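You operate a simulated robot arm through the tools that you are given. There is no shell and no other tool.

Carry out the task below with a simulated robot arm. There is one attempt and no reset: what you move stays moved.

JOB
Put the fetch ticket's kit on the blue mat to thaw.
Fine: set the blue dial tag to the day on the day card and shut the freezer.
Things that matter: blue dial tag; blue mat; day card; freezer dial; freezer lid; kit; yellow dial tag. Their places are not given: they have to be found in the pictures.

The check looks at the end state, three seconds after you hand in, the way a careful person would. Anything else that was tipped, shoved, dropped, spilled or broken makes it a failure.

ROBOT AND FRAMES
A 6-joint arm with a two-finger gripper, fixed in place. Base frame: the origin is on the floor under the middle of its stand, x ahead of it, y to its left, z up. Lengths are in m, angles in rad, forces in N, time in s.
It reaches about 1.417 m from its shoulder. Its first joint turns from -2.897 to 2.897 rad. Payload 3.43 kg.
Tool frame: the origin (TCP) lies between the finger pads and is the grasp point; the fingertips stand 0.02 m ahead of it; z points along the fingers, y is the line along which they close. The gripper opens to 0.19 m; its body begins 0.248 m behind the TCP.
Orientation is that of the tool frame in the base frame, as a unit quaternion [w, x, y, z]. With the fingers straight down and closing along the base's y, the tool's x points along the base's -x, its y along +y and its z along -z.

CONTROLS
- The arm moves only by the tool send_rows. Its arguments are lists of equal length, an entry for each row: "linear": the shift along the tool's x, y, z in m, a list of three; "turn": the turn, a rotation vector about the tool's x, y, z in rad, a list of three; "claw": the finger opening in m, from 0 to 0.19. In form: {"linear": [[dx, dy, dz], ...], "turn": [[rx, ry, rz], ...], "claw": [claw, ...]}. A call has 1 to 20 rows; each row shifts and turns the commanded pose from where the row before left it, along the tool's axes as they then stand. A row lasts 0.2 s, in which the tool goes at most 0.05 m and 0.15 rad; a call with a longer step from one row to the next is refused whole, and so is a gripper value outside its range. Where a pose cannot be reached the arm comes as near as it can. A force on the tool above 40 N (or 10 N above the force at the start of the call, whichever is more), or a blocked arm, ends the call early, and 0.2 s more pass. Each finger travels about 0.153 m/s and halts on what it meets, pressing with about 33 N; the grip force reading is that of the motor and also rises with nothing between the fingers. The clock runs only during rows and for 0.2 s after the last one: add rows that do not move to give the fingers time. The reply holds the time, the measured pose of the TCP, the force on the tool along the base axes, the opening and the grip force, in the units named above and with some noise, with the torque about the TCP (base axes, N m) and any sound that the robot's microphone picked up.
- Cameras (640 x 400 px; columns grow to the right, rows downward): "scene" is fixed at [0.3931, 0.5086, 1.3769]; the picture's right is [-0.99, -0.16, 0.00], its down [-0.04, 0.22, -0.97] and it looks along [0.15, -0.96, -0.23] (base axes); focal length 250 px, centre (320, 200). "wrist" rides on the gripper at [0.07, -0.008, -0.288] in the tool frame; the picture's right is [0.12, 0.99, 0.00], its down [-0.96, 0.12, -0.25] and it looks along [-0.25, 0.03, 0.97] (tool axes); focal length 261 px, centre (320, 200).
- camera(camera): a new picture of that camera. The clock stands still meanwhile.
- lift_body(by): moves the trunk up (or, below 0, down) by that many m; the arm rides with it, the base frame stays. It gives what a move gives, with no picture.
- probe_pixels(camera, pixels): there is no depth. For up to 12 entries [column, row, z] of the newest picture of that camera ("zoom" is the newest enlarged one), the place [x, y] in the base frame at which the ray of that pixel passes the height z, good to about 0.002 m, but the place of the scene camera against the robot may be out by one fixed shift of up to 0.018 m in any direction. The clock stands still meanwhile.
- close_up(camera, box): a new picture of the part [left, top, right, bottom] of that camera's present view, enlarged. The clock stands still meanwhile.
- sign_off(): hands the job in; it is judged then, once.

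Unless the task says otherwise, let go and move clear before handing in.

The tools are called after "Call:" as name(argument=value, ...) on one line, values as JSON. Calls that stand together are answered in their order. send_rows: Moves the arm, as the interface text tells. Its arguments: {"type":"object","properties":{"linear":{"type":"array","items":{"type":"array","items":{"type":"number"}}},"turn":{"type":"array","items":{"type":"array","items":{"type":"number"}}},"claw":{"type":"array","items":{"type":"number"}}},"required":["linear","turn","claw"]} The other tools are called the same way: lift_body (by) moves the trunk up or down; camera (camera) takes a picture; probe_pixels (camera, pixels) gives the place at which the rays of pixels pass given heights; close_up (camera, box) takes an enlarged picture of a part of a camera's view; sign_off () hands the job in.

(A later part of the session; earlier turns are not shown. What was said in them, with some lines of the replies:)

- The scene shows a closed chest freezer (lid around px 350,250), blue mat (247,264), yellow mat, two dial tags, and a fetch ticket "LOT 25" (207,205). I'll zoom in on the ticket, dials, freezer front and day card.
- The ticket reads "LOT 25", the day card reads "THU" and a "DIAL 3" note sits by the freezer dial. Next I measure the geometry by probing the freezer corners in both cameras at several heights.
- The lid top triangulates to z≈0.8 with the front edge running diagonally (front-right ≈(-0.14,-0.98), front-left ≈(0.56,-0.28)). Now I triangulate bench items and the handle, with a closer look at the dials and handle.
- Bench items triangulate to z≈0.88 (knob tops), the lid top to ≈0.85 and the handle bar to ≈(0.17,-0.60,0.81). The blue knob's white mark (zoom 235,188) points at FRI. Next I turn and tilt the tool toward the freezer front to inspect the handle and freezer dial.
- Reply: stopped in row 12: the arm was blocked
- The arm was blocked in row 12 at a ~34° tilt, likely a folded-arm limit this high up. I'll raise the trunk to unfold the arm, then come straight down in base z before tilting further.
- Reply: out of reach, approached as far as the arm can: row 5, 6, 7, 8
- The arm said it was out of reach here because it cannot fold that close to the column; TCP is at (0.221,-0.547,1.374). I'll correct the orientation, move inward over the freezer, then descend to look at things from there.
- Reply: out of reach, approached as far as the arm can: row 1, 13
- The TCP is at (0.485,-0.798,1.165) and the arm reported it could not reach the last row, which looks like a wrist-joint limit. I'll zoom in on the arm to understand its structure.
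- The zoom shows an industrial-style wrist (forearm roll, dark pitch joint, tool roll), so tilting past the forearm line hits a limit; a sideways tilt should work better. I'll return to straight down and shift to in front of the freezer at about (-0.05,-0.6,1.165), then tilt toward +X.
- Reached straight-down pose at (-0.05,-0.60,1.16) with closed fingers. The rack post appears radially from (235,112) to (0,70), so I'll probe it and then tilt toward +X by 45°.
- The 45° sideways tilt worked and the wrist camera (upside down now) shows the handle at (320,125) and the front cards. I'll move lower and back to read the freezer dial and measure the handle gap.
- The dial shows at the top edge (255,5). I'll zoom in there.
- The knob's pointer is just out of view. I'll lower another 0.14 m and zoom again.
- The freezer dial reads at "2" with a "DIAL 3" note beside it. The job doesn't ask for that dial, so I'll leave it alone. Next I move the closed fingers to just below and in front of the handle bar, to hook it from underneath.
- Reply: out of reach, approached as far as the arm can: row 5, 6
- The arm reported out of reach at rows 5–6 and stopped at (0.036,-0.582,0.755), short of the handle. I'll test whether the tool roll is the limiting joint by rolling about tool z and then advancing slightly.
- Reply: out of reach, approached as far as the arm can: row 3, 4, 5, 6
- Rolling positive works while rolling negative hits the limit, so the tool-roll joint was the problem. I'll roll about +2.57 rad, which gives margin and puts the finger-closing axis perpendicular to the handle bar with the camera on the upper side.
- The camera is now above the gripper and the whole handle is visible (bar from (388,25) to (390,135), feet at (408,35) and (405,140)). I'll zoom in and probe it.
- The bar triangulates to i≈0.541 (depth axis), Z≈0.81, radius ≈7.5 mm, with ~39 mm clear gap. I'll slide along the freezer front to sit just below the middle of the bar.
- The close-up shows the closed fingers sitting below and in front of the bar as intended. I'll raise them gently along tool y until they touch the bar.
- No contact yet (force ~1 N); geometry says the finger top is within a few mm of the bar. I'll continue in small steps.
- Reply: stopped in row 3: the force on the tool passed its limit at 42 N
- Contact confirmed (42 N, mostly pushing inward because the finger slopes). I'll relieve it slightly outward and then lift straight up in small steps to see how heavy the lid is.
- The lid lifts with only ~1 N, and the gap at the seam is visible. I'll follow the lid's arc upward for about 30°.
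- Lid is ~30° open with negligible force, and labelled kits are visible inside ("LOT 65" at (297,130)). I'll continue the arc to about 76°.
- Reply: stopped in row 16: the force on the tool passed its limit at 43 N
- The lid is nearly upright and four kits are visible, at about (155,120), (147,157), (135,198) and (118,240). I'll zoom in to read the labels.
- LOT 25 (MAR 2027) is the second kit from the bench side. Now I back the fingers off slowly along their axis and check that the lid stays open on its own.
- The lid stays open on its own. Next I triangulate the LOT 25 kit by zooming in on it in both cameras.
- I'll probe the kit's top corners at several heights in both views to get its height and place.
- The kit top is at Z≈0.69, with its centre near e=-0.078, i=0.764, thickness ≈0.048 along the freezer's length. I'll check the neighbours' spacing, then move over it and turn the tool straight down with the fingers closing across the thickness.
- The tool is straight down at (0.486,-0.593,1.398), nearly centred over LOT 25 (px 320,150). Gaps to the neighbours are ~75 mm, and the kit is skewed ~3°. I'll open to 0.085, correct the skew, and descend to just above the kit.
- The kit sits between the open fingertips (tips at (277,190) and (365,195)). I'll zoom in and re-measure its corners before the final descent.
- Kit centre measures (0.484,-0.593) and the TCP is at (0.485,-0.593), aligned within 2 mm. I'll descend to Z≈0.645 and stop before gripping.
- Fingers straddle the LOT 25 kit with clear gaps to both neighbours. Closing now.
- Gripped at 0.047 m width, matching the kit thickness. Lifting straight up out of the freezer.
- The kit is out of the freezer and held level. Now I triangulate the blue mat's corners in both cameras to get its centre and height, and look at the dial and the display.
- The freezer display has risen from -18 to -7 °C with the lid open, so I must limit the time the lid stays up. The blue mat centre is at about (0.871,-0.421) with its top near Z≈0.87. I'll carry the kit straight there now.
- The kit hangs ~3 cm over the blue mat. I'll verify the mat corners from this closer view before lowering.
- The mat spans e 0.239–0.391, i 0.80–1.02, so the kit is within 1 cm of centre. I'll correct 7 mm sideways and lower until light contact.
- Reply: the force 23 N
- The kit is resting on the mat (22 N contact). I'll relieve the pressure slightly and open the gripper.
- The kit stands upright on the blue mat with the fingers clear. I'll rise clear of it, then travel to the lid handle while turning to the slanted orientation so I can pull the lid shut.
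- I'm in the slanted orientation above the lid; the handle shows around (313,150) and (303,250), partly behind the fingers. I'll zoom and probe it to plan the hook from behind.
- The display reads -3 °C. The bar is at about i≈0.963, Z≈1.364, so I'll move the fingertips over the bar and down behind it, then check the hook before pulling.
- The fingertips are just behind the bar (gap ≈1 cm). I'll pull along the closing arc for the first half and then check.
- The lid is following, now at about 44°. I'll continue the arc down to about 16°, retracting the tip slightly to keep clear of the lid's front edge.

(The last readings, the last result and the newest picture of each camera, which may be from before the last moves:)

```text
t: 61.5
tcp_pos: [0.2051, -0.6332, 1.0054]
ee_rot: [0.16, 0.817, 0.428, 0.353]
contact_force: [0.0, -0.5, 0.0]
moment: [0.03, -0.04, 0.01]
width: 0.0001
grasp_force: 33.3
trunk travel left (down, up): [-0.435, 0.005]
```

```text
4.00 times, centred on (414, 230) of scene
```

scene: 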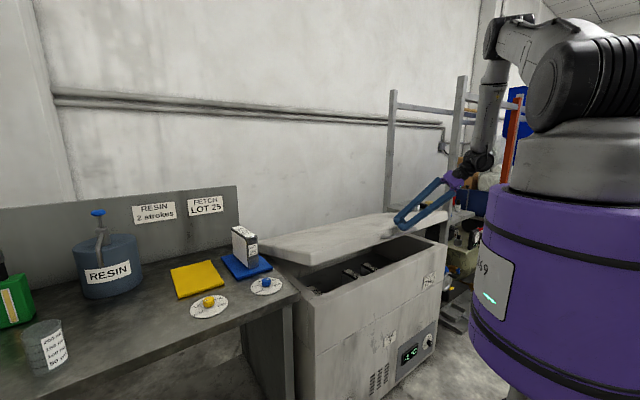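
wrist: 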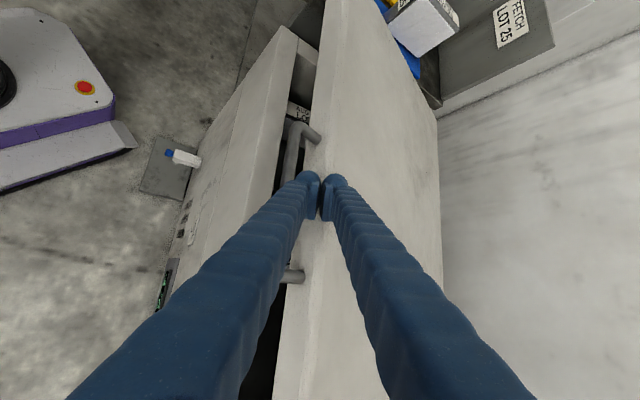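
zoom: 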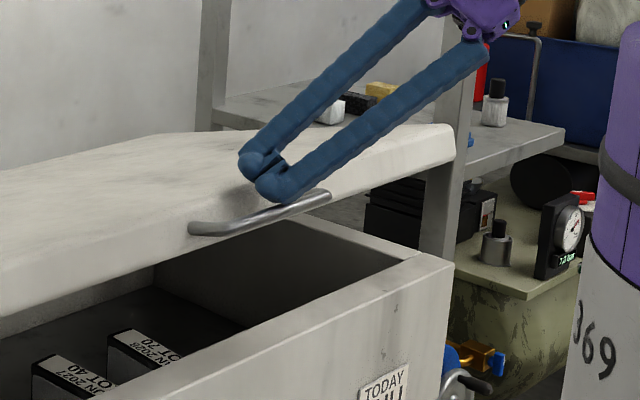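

The lid is at ~16° with the remaining kits undisturbed. For the last part I'll lift the tip over onto the lid's top near the front edge and press it down.

Call:
send_rows(linear=[[0.022, 0.028, -0.035], [-0.01125, 0.031, 0.0178], [-0.01125, 0.031, 0.0178], [-0.0132, -0.0168, 0.021], [-0.0132, -0.0168, 0.021], [-0.0132, -0.0168, 0.021], [-0.0132, -0.0168, 0.021], [-0.0088, -0.0112, 0.014]], turn=[[0, 0, 0], [0, 0, 0], [0, 0, 0], [0, 0, 0], [0, 0, 0], [0, 0, 0], [0, 0, 0], [0, 0, 0]], claw=[0, 0, 0, 0, 0, 0, 0, 0])

Call:
camera(camera="wrist")

Call:
close_up(camera="scene", box=[350, 180, 478, 280])

```text
t: 63.3
tcp_pos: [0.2592, -0.6864, 0.9173]
ee_rot: [0.16, 0.817, 0.427, 0.353]
contact_force: [1.2, 0.2, -0.6]
moment: [0.03, 0.05, 0.0]
width: 0.0
grasp_force: 33.0
trunk travel left (down, up): [-0.435, 0.005]
```

```text
taken
```

wrist: 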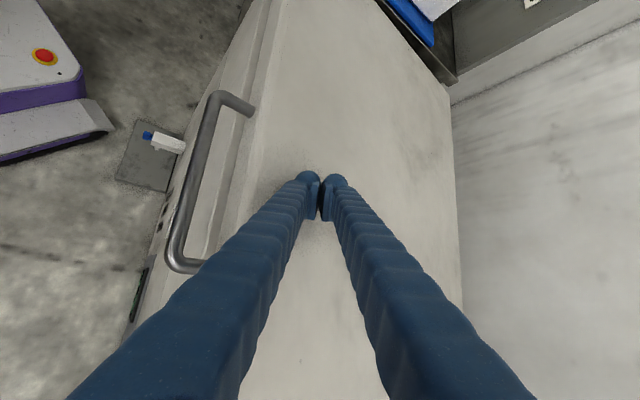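

```text
4.00 times, centred on (414, 230) of scene
```

zoom: 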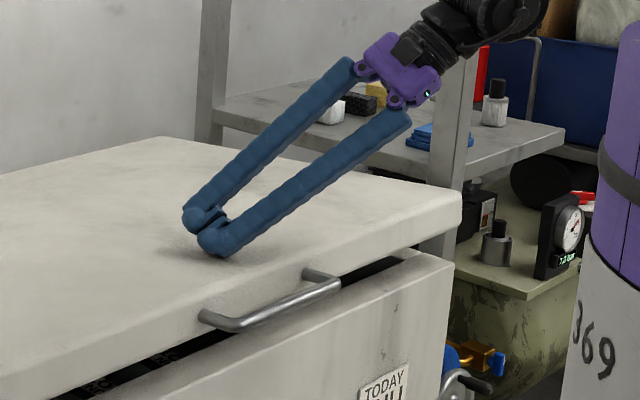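

Only a small gap remains. I'll keep pressing down in small steps until the lid seats and the force rises.

Call:
send_rows(linear=[[-0.00441, -0.00561, 0.007], [-0.00441, -0.00561, 0.007], [-0.00441, -0.00561, 0.007], [-0.00265, -0.00337, 0.0042], [-0.00176, -0.00224, 0.0028], [-0.00176, -0.00224, 0.0028], [-0.00176, -0.00224, 0.0028], [-0.00176, -0.00224, 0.0028]], turn=[[0, 0, 0], [0, 0, 0], [0, 0, 0], [0, 0, 0], [0, 0, 0], [0, 0, 0], [0, 0, 0], [0, 0, 0]], claw=[0, 0, 0, 0, 0, 0, 0, 0])

Call:
close_up(camera="scene", box=[350, 180, 478, 280])

Call:
camera(camera="scene")

```text
t: 65.2
tcp_pos: [0.2609, -0.6867, 0.8712]
ee_rot: [0.163, 0.815, 0.427, 0.355]
contact_force: [-3.7, 4.6, 15.5]
moment: [0.23, 0.39, -0.05]
width: 0.0003
grasp_force: 33.1
trunk travel left (down, up): [-0.435, 0.005]
stopped in row 8: the force on the tool passed its limit at 43 N (the readings are from after the stop); the commanded pose is now the measured one
```

```text
4.00 times, centred on (414, 230) of scene
```

zoom: 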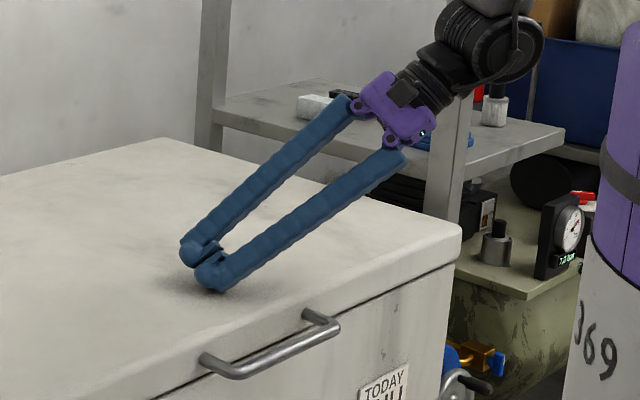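

```text
taken
```

scene: 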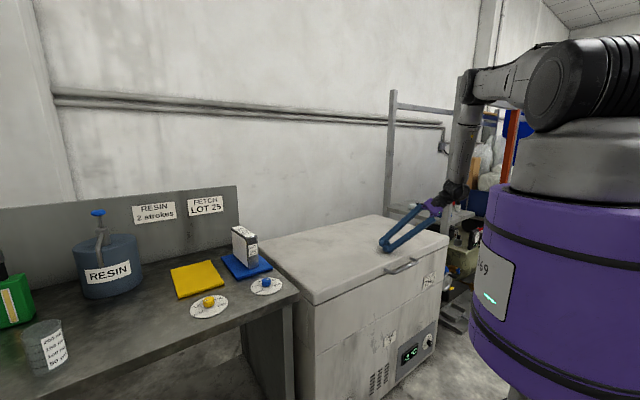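

The lid seam is now a thin line and the force rose to 43 N, so the lid is shut. I'll lift off, turn straight down and check the display.

Call:
send_rows(linear=[[0.011, 0.014, -0.0175], [0.022, 0.028, -0.035], [0.022, 0.028, -0.035], [0, 0, 0], [0, 0, 0], [0, 0, 0], [0, 0, 0], [0, 0, 0], [0, 0, 0]], turn=[[0, 0, 0], [0, 0, 0], [0, 0, 0], [0.1043, -0.0819, 0], [0.1043, -0.0819, 0], [0.1043, -0.0819, 0], [0.1043, -0.0819, 0], [0.1043, -0.0819, 0], [0.1043, -0.0819, 0]], claw=[0, 0, 0, 0, 0, 0, 0, 0, 0])

Call:
camera(camera="wrist")

Call:
camera(camera="scene")

Call:
close_up(camera="scene", box=[380, 330, 444, 370])

Call:
close_up(camera="scene", box=[300, 230, 460, 330])

```text
t: 67.2
tcp_pos: [0.2613, -0.687, 0.993]
ee_rot: [0.002, 0.886, 0.464, -0.001]
contact_force: [0.8, -0.3, 0.6]
moment: [0.0, 0.07, 0.0]
width: 0.0
grasp_force: 32.5
trunk travel left (down, up): [-0.435, 0.005]
```

```text
taken
```

wrist: 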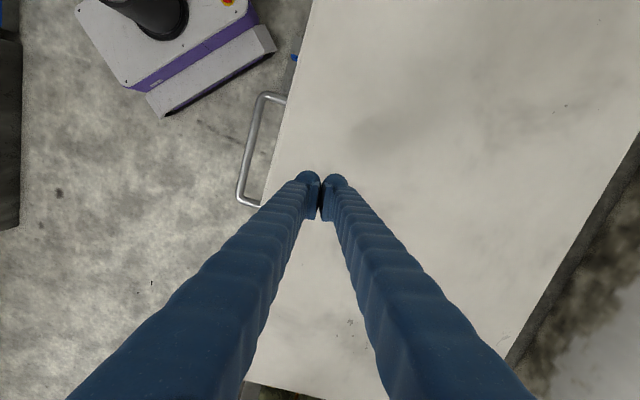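

```text
taken
```

scene: 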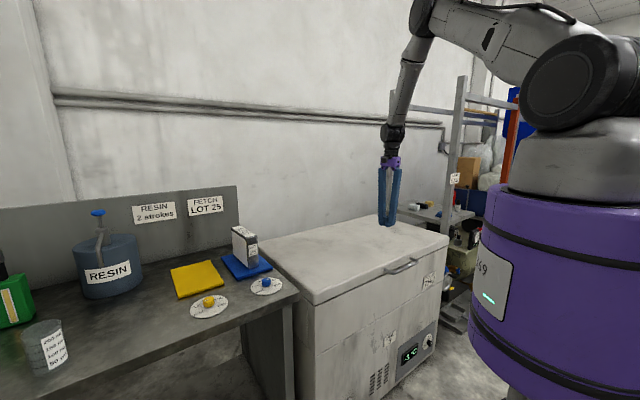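

```text
10.00 times, centred on (412, 350) of scene
```

zoom: 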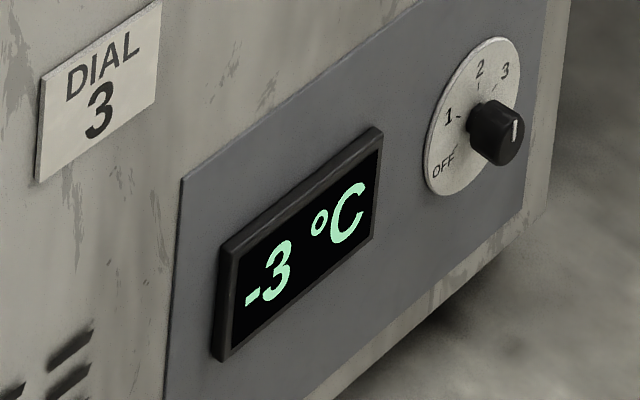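

```text
4.00 times, centred on (380, 280) of scene
```

zoom: 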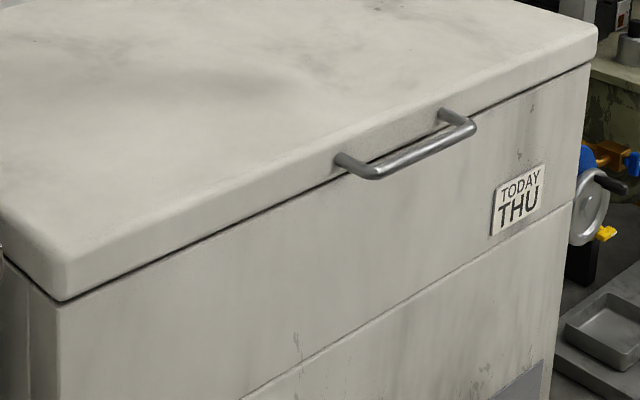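

The lid is fully shut and the card is undisturbed; the display is at -3 °C and should recover. Next I move to hover beside the blue dial so the camera can see it clearly.

Call:
send_rows(linear=[[0.04133, 0.0106, -0.01054], [0.04133, 0.0106, -0.01054], [0.04133, 0.0106, -0.01054], [0.04133, 0.0106, -0.01054], [0.04133, 0.0106, -0.01054], [0.04133, 0.0106, -0.01054], [0.04133, 0.0106, -0.01054], [0.04133, 0.0106, -0.01054], [0.04133, 0.0106, -0.01054], [0.04133, 0.0106, -0.01054], [0.04133, 0.0106, -0.01054], [0.04133, 0.0106, -0.01054], [0.04133, 0.0106, -0.01054], [0, 0, 0]], turn=[[0, 0, 0], [0, 0, 0], [0, 0, 0], [0, 0, 0], [0, 0, 0], [0, 0, 0], [0, 0, 0], [0, 0, 0], [0, 0, 0], [0, 0, 0], [0, 0, 0], [0, 0, 0], [0, 0, 0], [0, 0, 0]], claw=[0, 0, 0, 0, 0, 0, 0, 0, 0, 0.03, 0.06, 0.07, 0.07, 0.07])

Call:
camera(camera="wrist")

Call:
camera(camera="scene")

```text
t: 70.2
tcp_pos: [0.6776, -0.3242, 1.1308]
ee_rot: [0.003, 0.886, 0.464, 0.003]
contact_force: [-1.1, 0.0, 0.0]
moment: [0.01, -0.03, -0.01]
width: 0.07
grasp_force: 0.0
trunk travel left (down, up): [-0.435, 0.005]
```

```text
taken
```

wrist: 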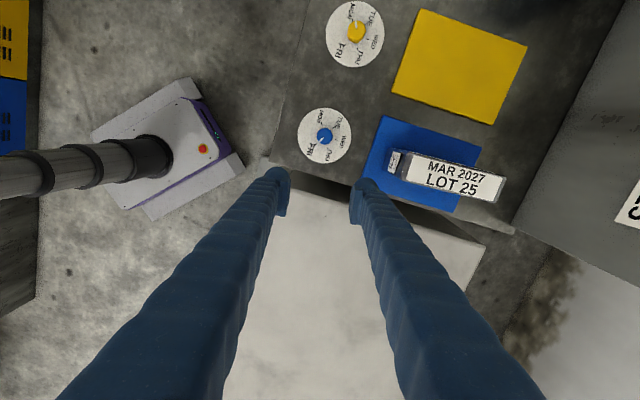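

```text
taken
```

scene: 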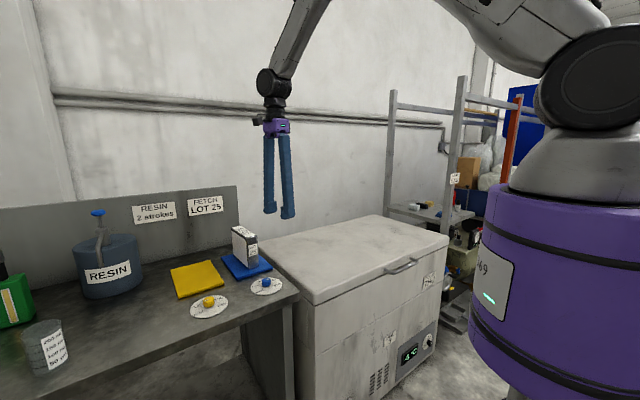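

Now the blue dial is clearly visible at (325,136), with the kit upright on the mat at (445,175). I'll zoom in for the pointer angle and knob location.

Call:
close_up(camera="wrist", box=[293, 116, 357, 156])

Call:
probe_pixels(camera="wrist", pixels=[[325, 136, 0.886], [325, 136, 0.87], [325, 136, 0.86]])

Call:
close_up(camera="scene", box=[242, 270, 290, 300])

```text
10.00 times, centred on (325, 136) of wrist
```

zoom: 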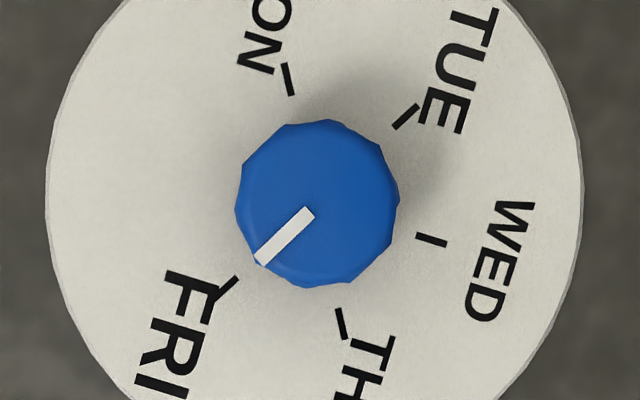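

```text
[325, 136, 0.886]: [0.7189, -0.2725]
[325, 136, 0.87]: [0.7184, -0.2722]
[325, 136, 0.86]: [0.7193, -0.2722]
```

```text
13.33 times, centred on (266, 285) of scene
```

zoom: 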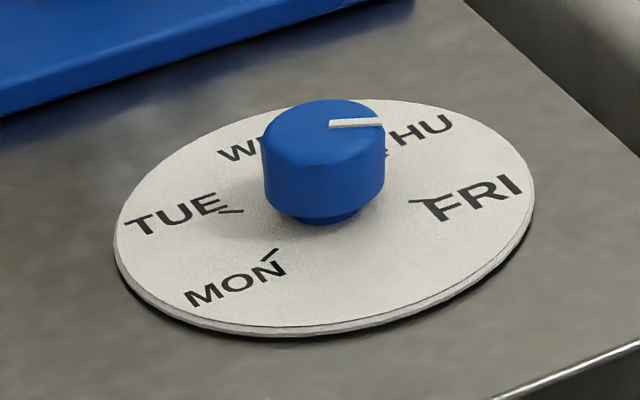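

The knob centre is at (0.719,-0.272), diameter ≈33 mm, top Z≈0.876. Its pointer is at picture angle -134° (FRI), and the THU tick is at about -78°, so it needs about +57° counter-clockwise. I'll move over the knob with fingers open and stop just above it.

Call:
send_rows(linear=[[0.033, 0.0022, 0], [0.033, 0.0022, 0], [0, 0, 0.045], [0, 0, 0.045], [0, 0, 0.045], [0, 0, 0.045], [0, 0, 0.045], [0, 0, 0]], turn=[[0, 0, 0], [0, 0, 0], [0, 0, 0], [0, 0, 0], [0, 0, 0], [0, 0, 0], [0, 0, 0], [0, 0, 0]], claw=[0.07, 0.07, 0.07, 0.07, 0.07, 0.07, 0.07, 0.07])

Call:
camera(camera="wrist")

Call:
close_up(camera="wrist", box=[240, 140, 400, 240])

Call:
close_up(camera="scene", box=[210, 220, 322, 300])

```text
t: 72.0
tcp_pos: [0.7235, -0.2721, 0.907]
ee_rot: [0.002, 0.886, 0.463, 0.001]
contact_force: [1.0, 0.0, -0.7]
moment: [0.03, -0.03, -0.02]
width: 0.0698
grasp_force: 0.0
trunk travel left (down, up): [-0.435, 0.005]
```

```text
taken
```

wrist: 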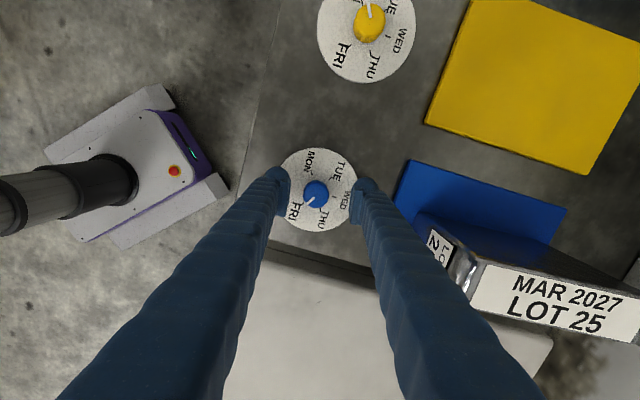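

```text
4.00 times, centred on (320, 190) of wrist
```

zoom: 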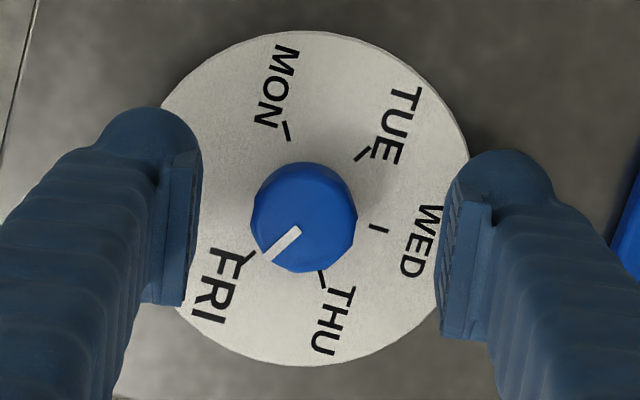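

```text
5.00 times, centred on (266, 260) of scene
```

zoom: 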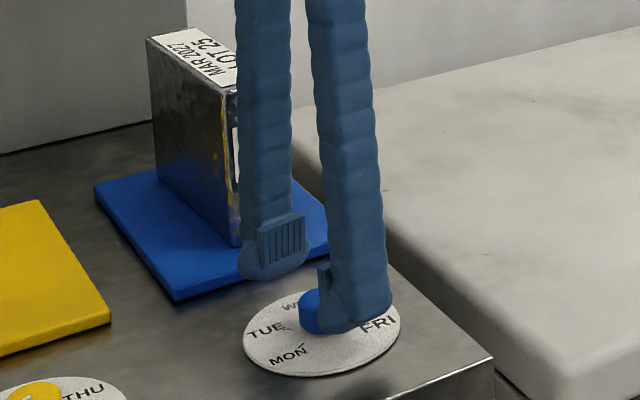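

The fingers straddle the knob just above it. I'll probe the knob's centre once more for fine alignment.

Call:
probe_pixels(camera="wrist", pixels=[[316, 194.3, 0.876], [316, 194.3, 0.87], [316, 194.3, 0.88], [314.5, 190, 0.855]])

```text
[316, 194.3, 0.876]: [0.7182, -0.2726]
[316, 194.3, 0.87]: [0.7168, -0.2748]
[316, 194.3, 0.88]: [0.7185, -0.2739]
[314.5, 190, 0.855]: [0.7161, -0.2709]
```

The knob centre is (0.718,-0.273), so I correct about 5 mm, then lower so the pads reach the knob's sides without touching the disc.

Call:
send_rows(linear=[[-0.0039, -0.004, 0], [0, 0, 0.012], [0, 0, 0.01], [0, 0, 0.005], [0, 0, 0]], turn=[[0, 0, 0], [0, 0, 0], [0, 0, 0], [0, 0, 0], [0, 0, 0]], claw=[0.07, 0.07, 0.07, 0.07, 0.07])

Call:
close_up(camera="wrist", box=[240, 140, 400, 240])

Call:
close_up(camera="scene", box=[226, 240, 306, 290])

```text
t: 73.2
tcp_pos: [0.717, -0.2734, 0.8781]
ee_rot: [0.003, 0.886, 0.463, 0.002]
contact_force: [-1.1, -1.4, 14.2]
moment: [0.34, 0.57, 0.09]
width: 0.0707
grasp_force: 0.5
trunk travel left (down, up): [-0.435, 0.005]
```

```text
4.00 times, centred on (320, 190) of wrist
```

zoom: 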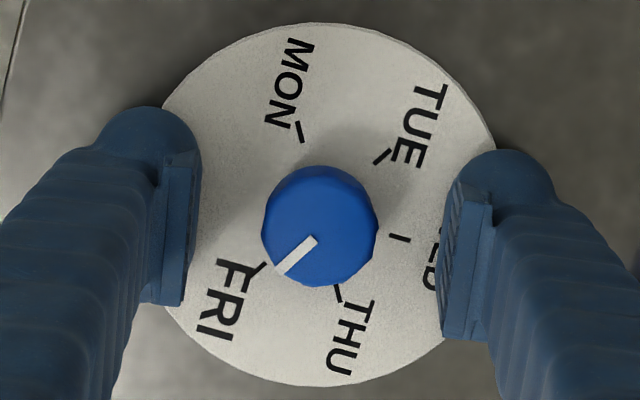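

```text
8.00 times, centred on (266, 265) of scene
```

zoom: 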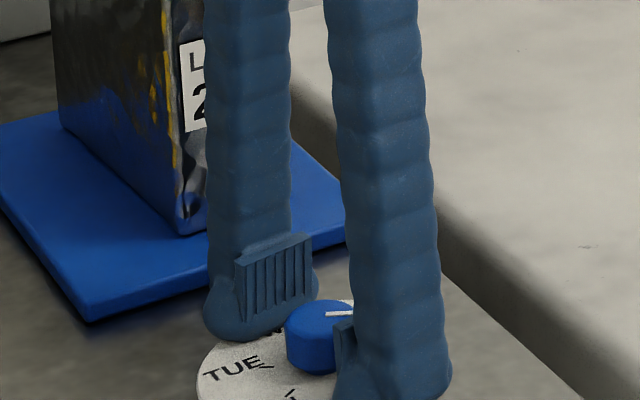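

The force of 14 N shows the tips touch the dial plate at Z≈0.858. I'll raise 4 mm, then close on the knob.

Call:
send_rows(linear=[[0, 0, -0.004], [0, 0, 0], [0, 0, 0], [0, 0, 0], [0, 0, 0]], turn=[[0, 0, 0], [0, 0, 0], [0, 0, 0], [0, 0, 0], [0, 0, 0]], claw=[0.07, 0.055, 0.042, 0.03, 0.022])

Call:
close_up(camera="wrist", box=[240, 140, 400, 240])

Call:
close_up(camera="scene", box=[226, 240, 306, 290])

```text
t: 74.4
tcp_pos: [0.7169, -0.2729, 0.8813]
ee_rot: [0.002, 0.886, 0.463, 0.0]
contact_force: [1.8, 0.3, -4.7]
moment: [-0.05, -0.04, 0.07]
width: 0.0303
grasp_force: 45.0
trunk travel left (down, up): [-0.435, 0.005]
```

```text
4.00 times, centred on (320, 190) of wrist
```

zoom: 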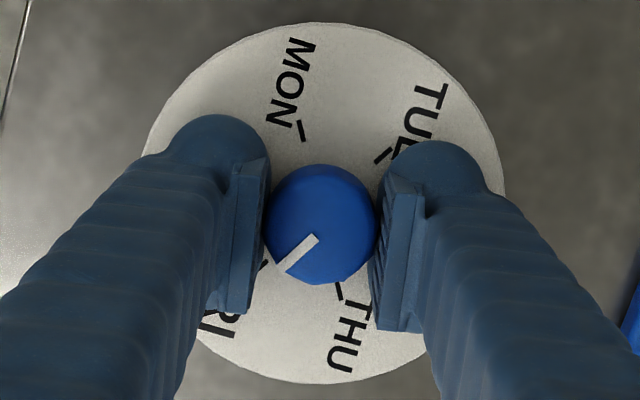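

```text
8.00 times, centred on (266, 265) of scene
```

zoom: 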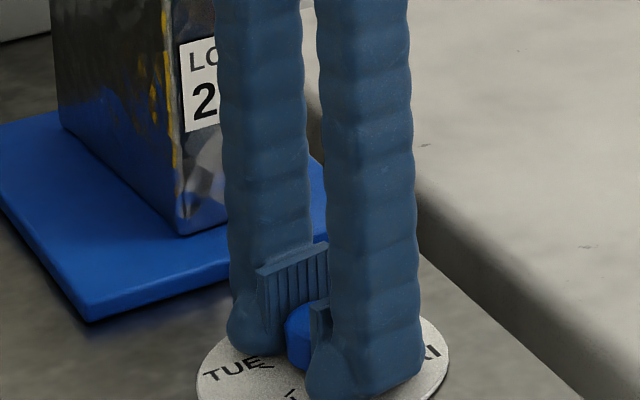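

The knob is gripped (0.030 m). I'll turn it counter-clockwise (seen from above) by 0.5 rad first and check that only the knob turns.

Call:
send_rows(linear=[[0, 0, 0], [0, 0, 0], [0, 0, 0], [0, 0, 0], [0, 0, 0]], turn=[[0, 0, -0.1], [0, 0, -0.1], [0, 0, -0.1], [0, 0, -0.1], [0, 0, -0.1]], claw=[0.022, 0.022, 0.022, 0.022, 0.022])

Call:
close_up(camera="wrist", box=[240, 140, 400, 240])

Call:
close_up(camera="scene", box=[226, 250, 306, 300])

```text
t: 75.6
tcp_pos: [0.7174, -0.2726, 0.8811]
ee_rot: [0.002, 0.743, 0.669, 0.0]
contact_force: [5.3, -4.8, -6.6]
moment: [-0.02, -0.03, -0.03]
width: 0.0306
grasp_force: 45.2
trunk travel left (down, up): [-0.435, 0.005]
```

```text
4.00 times, centred on (320, 190) of wrist
```

zoom: 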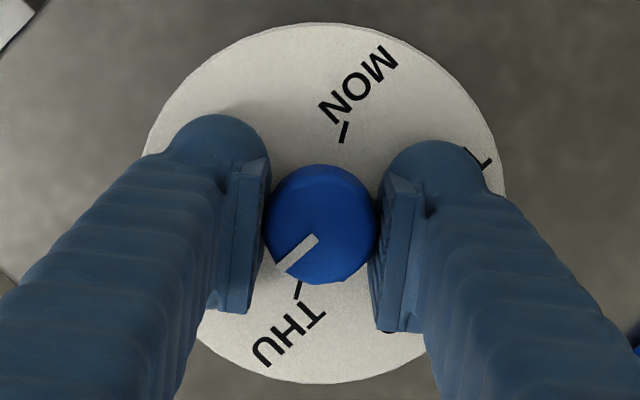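

```text
8.00 times, centred on (266, 275) of scene
```

zoom: 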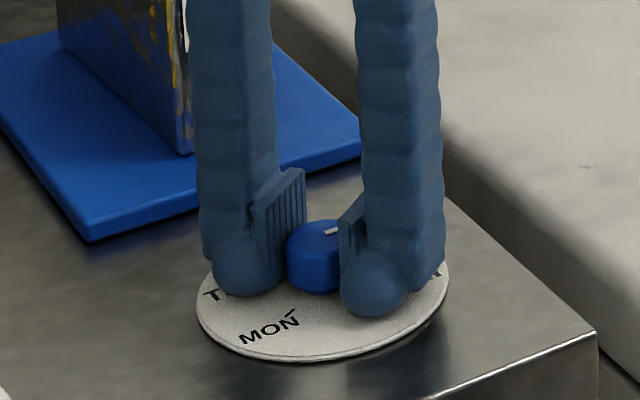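

Only the knob turns while the plate stays fixed. Tick directions put THU 60° from FRI, so I'll turn the remaining ~0.55 rad.

Call:
send_rows(linear=[[0, 0, 0], [0, 0, 0], [0, 0, 0], [0, 0, 0], [0, 0, 0], [0, 0, 0]], turn=[[0, 0, -0.1], [0, 0, -0.1], [0, 0, -0.1], [0, 0, -0.1], [0, 0, -0.1], [0, 0, -0.05]], claw=[0.022, 0.022, 0.022, 0.022, 0.022, 0.022])

Call:
close_up(camera="wrist", box=[240, 140, 400, 240])

Call:
close_up(camera="scene", box=[226, 250, 306, 300])

```text
t: 77.0
tcp_pos: [0.7169, -0.2747, 0.8821]
ee_rot: [0.003, 0.533, 0.846, -0.001]
contact_force: [18.5, 1.6, -7.7]
moment: [-0.08, -0.2, -0.04]
width: 0.0305
grasp_force: 44.8
trunk travel left (down, up): [-0.435, 0.005]
```

```text
4.00 times, centred on (320, 190) of wrist
```

zoom: 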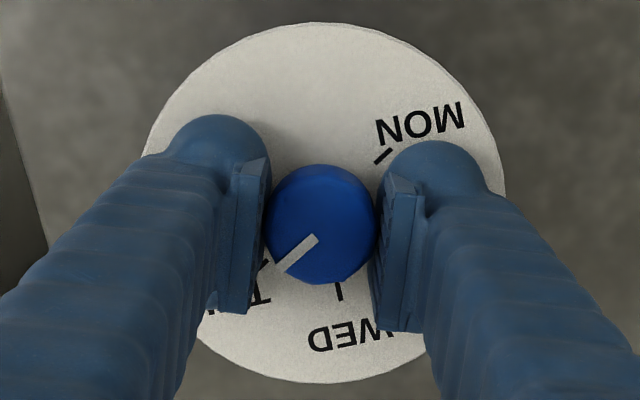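

```text
8.00 times, centred on (266, 275) of scene
```

zoom: 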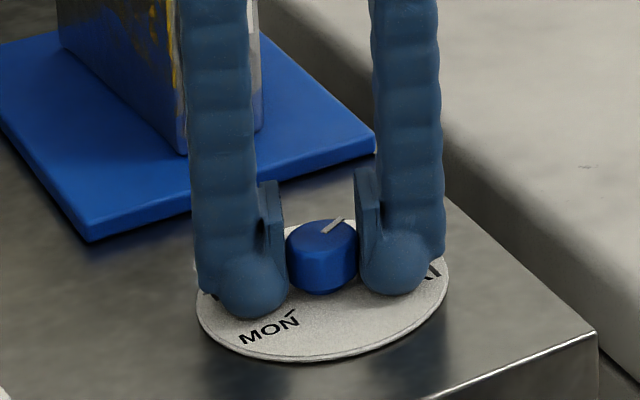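

The pointer now lines up with the THU tick (zoom (262,268)) after 60.4° of turn. There's an 18 N sideways load, so I'll relieve ~1 mm in +x, then open slowly.

Call:
send_rows(linear=[[-0.0004, 0.0009, 0], [0, 0, 0], [0, 0, 0], [0, 0, 0], [0, 0, 0]], turn=[[0, 0, 0], [0, 0, 0], [0, 0, 0], [0, 0, 0], [0, 0, 0]], claw=[0.022, 0.033, 0.045, 0.06, 0.075])

Call:
close_up(camera="wrist", box=[240, 140, 400, 240])

```text
t: 78.2
tcp_pos: [0.7181, -0.2727, 0.8823]
ee_rot: [0.002, 0.534, 0.846, 0.0]
contact_force: [0.5, -0.5, 0.3]
moment: [0.02, -0.01, -0.02]
width: 0.0751
grasp_force: 0.1
trunk travel left (down, up): [-0.435, 0.005]
```

```text
4.00 times, centred on (320, 190) of wrist
```

zoom: 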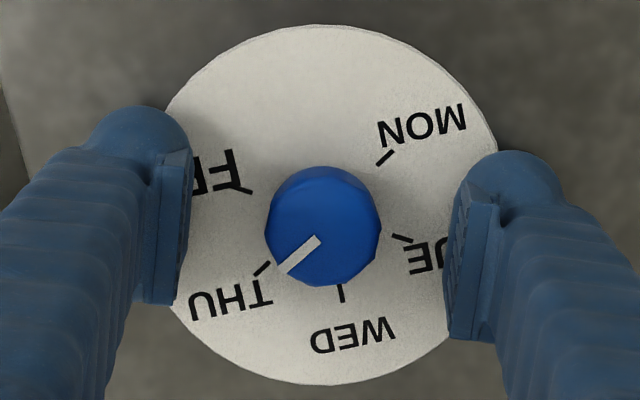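

The pointer lines up with the THU tick. I'll rise straight up and view it from above, along with the rest of the scene.

Call:
send_rows(linear=[[0, 0, -0.02], [0, 0, -0.04], [0, 0, -0.045], [0, 0, -0.045], [0, 0, -0.045], [0, 0, -0.045], [-0.03, 0, 0], [-0.03, 0, 0], [0, 0, 0]], turn=[[0, 0, 0], [0, 0, 0], [0, 0, 0], [0, 0, 0], [0, 0, 0], [0, 0, 0], [0, 0, 0], [0, 0, 0], [0, 0, 0]], claw=[0.075, 0.075, 0.075, 0.075, 0.075, 0.075, 0.075, 0.075, 0.075])

Call:
camera(camera="wrist")

Call:
camera(camera="scene")

Call:
close_up(camera="scene", box=[170, 220, 330, 320])

Call:
close_up(camera="scene", box=[380, 330, 444, 370])

```text
t: 80.2
tcp_pos: [0.743, -0.3254, 1.1215]
ee_rot: [0.002, 0.535, 0.845, -0.001]
contact_force: [-0.1, 0.1, 0.2]
moment: [-0.02, 0.05, 0.01]
width: 0.075
grasp_force: 0.0
trunk travel left (down, up): [-0.435, 0.005]
```

```text
taken
```

wrist: 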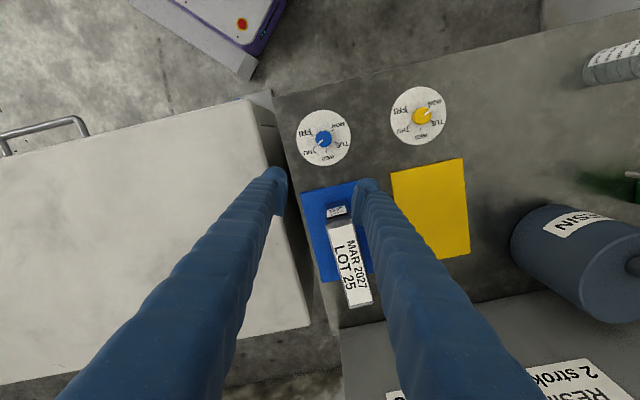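

```text
taken
```

scene: 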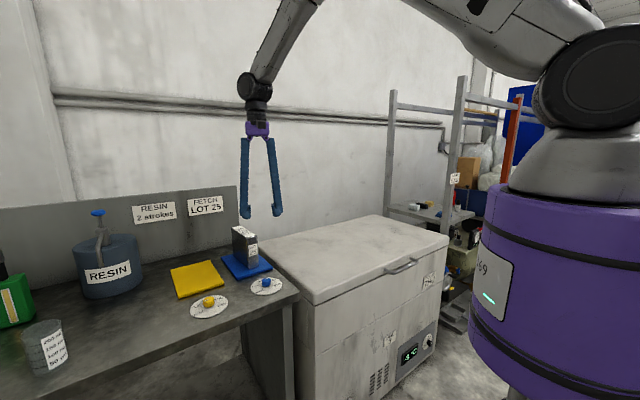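

```text
4.00 times, centred on (250, 270) of scene
```

zoom: 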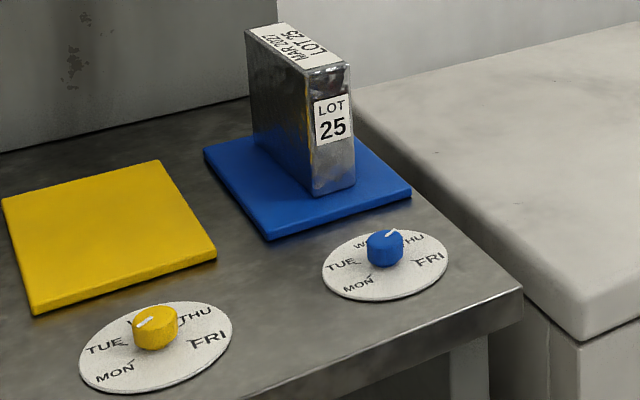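

```text
10.00 times, centred on (412, 350) of scene
```

zoom: 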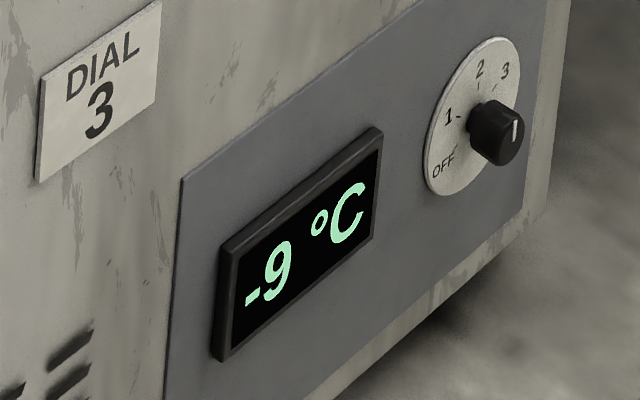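

The freezer is cooling again (-9 °C) and the kit stands on the blue mat. I'll zoom in on the blue dial from above to confirm THU.

Call:
close_up(camera="wrist", box=[291, 118, 355, 158])

Call:
close_up(camera="wrist", box=[280, 160, 480, 320])

Call:
close_up(camera="scene", box=[242, 270, 290, 300])

Call:
close_up(camera="scene", box=[250, 210, 460, 330])

```text
10.00 times, centred on (323, 138) of wrist
```

zoom: 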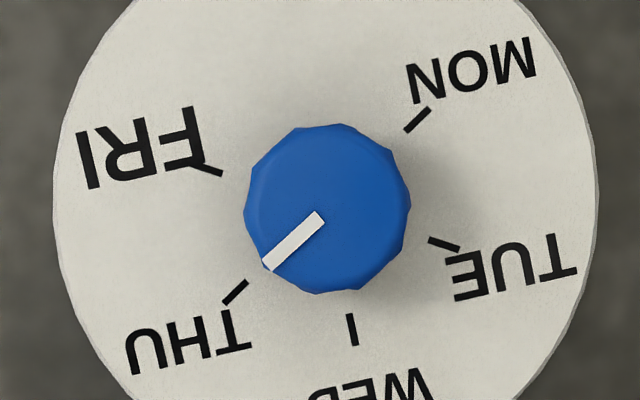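

```text
2.50 times, centred on (380, 240) of wrist
```

zoom: 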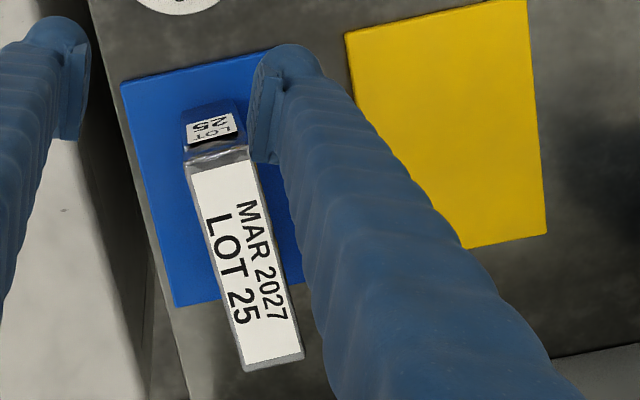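

```text
13.33 times, centred on (266, 285) of scene
```

zoom: 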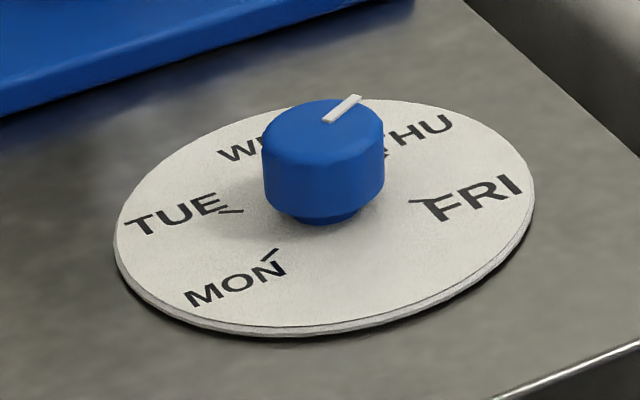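

```text
3.05 times, centred on (355, 270) of scene
```

zoom: 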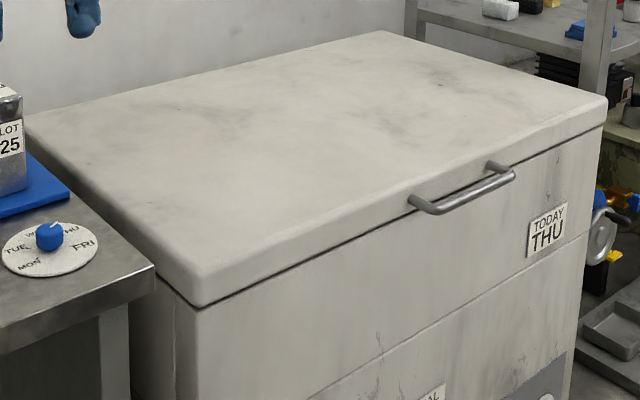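

The pointer is within about 2° of the THU tick, the lid seam is uniform and the kit is centred on the blue mat. I'll move the arm up and clear, let the freezer recover a little, and take a last look.

Call:
send_rows(linear=[[0, 0, -0.04], [0, 0, -0.045], [0, 0, -0.045], [0, 0, -0.045], [0, 0, -0.03], [0, 0, 0], [0, 0, 0], [0, 0, 0], [0, 0, 0], [0, 0, 0], [0, 0, 0], [0, 0, 0], [0, 0, 0], [0, 0, 0], [0, 0, 0], [0, 0, 0], [0, 0, 0], [0, 0, 0], [0, 0, 0], [0, 0, 0]], turn=[[0, 0, 0], [0, 0, 0], [0, 0, 0], [0, 0, 0], [0, 0, 0], [0, 0, 0], [0, 0, 0], [0, 0, 0], [0, 0, 0], [0, 0, 0], [0, 0, 0], [0, 0, 0], [0, 0, 0], [0, 0, 0], [0, 0, 0], [0, 0, 0], [0, 0, 0], [0, 0, 0], [0, 0, 0], [0, 0, 0]], claw=[0.075, 0.075, 0.075, 0.075, 0.075, 0.075, 0.075, 0.075, 0.075, 0.075, 0.075, 0.075, 0.075, 0.075, 0.075, 0.075, 0.075, 0.075, 0.075, 0.075])

Call:
camera(camera="wrist")

Call:
camera(camera="scene")

Call:
close_up(camera="scene", box=[380, 330, 444, 370])

```text
t: 84.4
tcp_pos: [0.7406, -0.3261, 1.3264]
ee_rot: [0.001, 0.535, 0.845, 0.0]
contact_force: [-0.7, -0.2, -0.3]
moment: [-0.01, -0.02, -0.01]
width: 0.0749
grasp_force: 0.1
trunk travel left (down, up): [-0.435, 0.005]
```

```text
taken
```

wrist: 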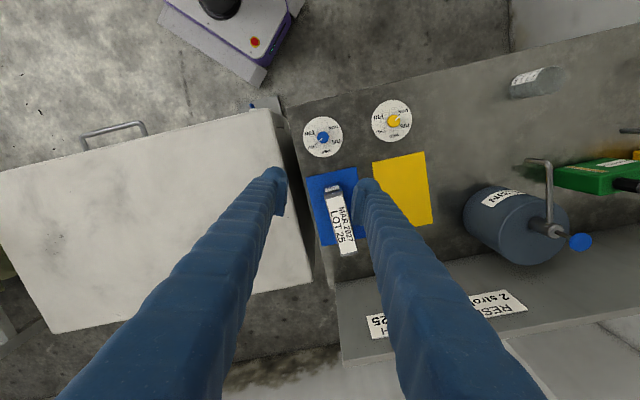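

```text
taken
```

scene: 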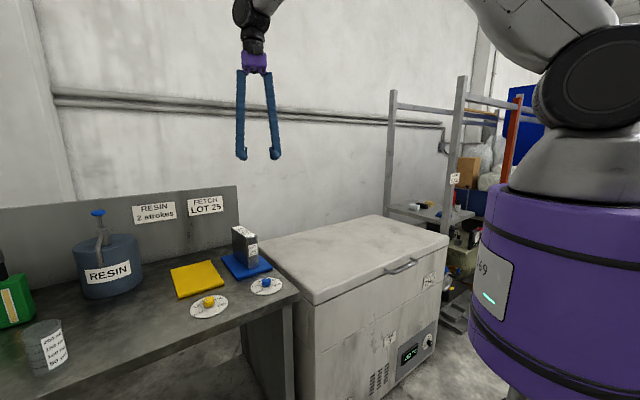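

```text
10.00 times, centred on (412, 350) of scene
```

zoom: 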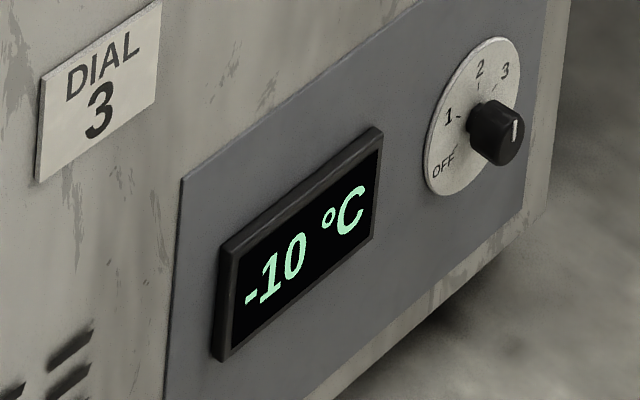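

All items look in place and the display shows -10 °C and falling. I'll wait a few more seconds without moving to make sure nothing shifts and the freezer keeps recovering.

Call:
send_rows(linear=[[0, 0, 0], [0, 0, 0], [0, 0, 0], [0, 0, 0], [0, 0, 0], [0, 0, 0], [0, 0, 0], [0, 0, 0], [0, 0, 0], [0, 0, 0], [0, 0, 0], [0, 0, 0], [0, 0, 0], [0, 0, 0], [0, 0, 0], [0, 0, 0], [0, 0, 0], [0, 0, 0], [0, 0, 0], [0, 0, 0]], turn=[[0, 0, 0], [0, 0, 0], [0, 0, 0], [0, 0, 0], [0, 0, 0], [0, 0, 0], [0, 0, 0], [0, 0, 0], [0, 0, 0], [0, 0, 0], [0, 0, 0], [0, 0, 0], [0, 0, 0], [0, 0, 0], [0, 0, 0], [0, 0, 0], [0, 0, 0], [0, 0, 0], [0, 0, 0], [0, 0, 0]], claw=[0.075, 0.075, 0.075, 0.075, 0.075, 0.075, 0.075, 0.075, 0.075, 0.075, 0.075, 0.075, 0.075, 0.075, 0.075, 0.075, 0.075, 0.075, 0.075, 0.075])

Call:
send_rows(linear=[[0, 0, 0], [0, 0, 0], [0, 0, 0], [0, 0, 0], [0, 0, 0], [0, 0, 0], [0, 0, 0], [0, 0, 0], [0, 0, 0], [0, 0, 0], [0, 0, 0], [0, 0, 0], [0, 0, 0], [0, 0, 0], [0, 0, 0], [0, 0, 0], [0, 0, 0], [0, 0, 0], [0, 0, 0], [0, 0, 0]], turn=[[0, 0, 0], [0, 0, 0], [0, 0, 0], [0, 0, 0], [0, 0, 0], [0, 0, 0], [0, 0, 0], [0, 0, 0], [0, 0, 0], [0, 0, 0], [0, 0, 0], [0, 0, 0], [0, 0, 0], [0, 0, 0], [0, 0, 0], [0, 0, 0], [0, 0, 0], [0, 0, 0], [0, 0, 0], [0, 0, 0]], claw=[0.075, 0.075, 0.075, 0.075, 0.075, 0.075, 0.075, 0.075, 0.075, 0.075, 0.075, 0.075, 0.075, 0.075, 0.075, 0.075, 0.075, 0.075, 0.075, 0.075])

Call:
close_up(camera="scene", box=[380, 330, 444, 370])

Call:
close_up(camera="scene", box=[170, 220, 330, 320])

```text
t: 88.6
tcp_pos: [0.7422, -0.3268, 1.3259]
ee_rot: [0.002, 0.534, 0.845, 0.0]
contact_force: [1.2, 1.2, 0.8]
moment: [0.01, -0.03, 0.01]
width: 0.0751
grasp_force: 0.0
trunk travel left (down, up): [-0.435, 0.005]
```

```text
t: 92.8
tcp_pos: [0.7411, -0.3248, 1.327]
ee_rot: [0.002, 0.534, 0.845, 0.0]
contact_force: [0.0, -0.6, 0.0]
moment: [-0.02, 0.02, -0.03]
width: 0.075
grasp_force: 0.0
trunk travel left (down, up): [-0.435, 0.005]
```

```text
10.00 times, centred on (412, 350) of scene
```

zoom: 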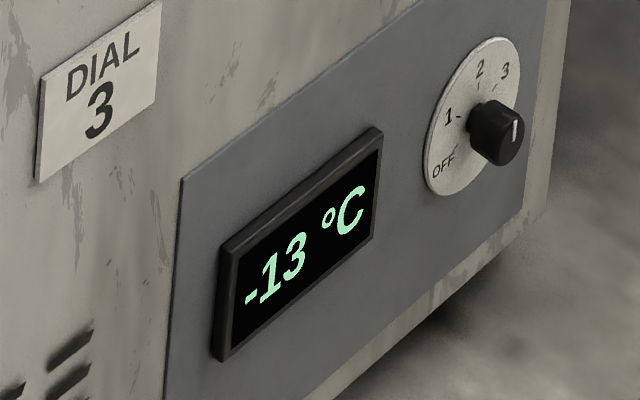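

```text
4.00 times, centred on (250, 270) of scene
```

zoom: 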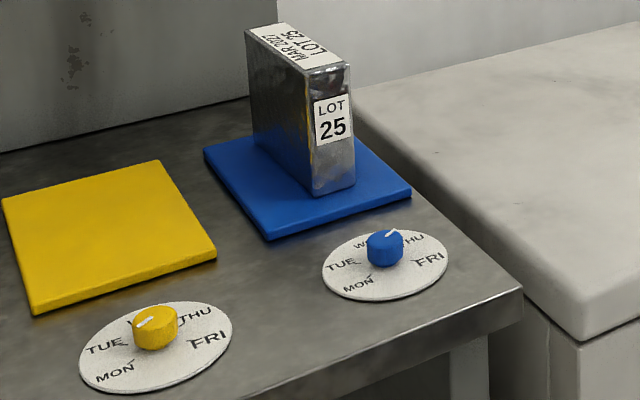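

The LOT 25 kit stands steady on the blue mat, and the blue dial points at THU. The yellow tag and the freezer dial are untouched. The lid is shut and the display is back down to -13 °C. The arm is clear of everything with the gripper open, so I'm handing in.

Call:
sign_off()

```text
The job is handed in.
```

The job is handed in. I don't have the check's verdict, but every part of it looked right in the last pictures.

- **Kit:** the LOT 25 kit from the fetch ticket is standing upright, near the middle of the blue mat. The other three kits are still in the freezer.
- **Blue dial tag:** it is turned from FRI to THU to match the day card, and its pointer is within about 3° of the THU tick. The yellow tag was not touched.
- **Freezer:** the lid is fully shut. With the lid open, the display rose from -18 °C to at least -3 °C. It was back down to -13 °C and still falling when I handed in.

**Freezer dial left alone:** it appears to be set to 2, while the card beside it says "DIAL 3". The job didn't ask for that dial to be changed, so I didn't touch it.
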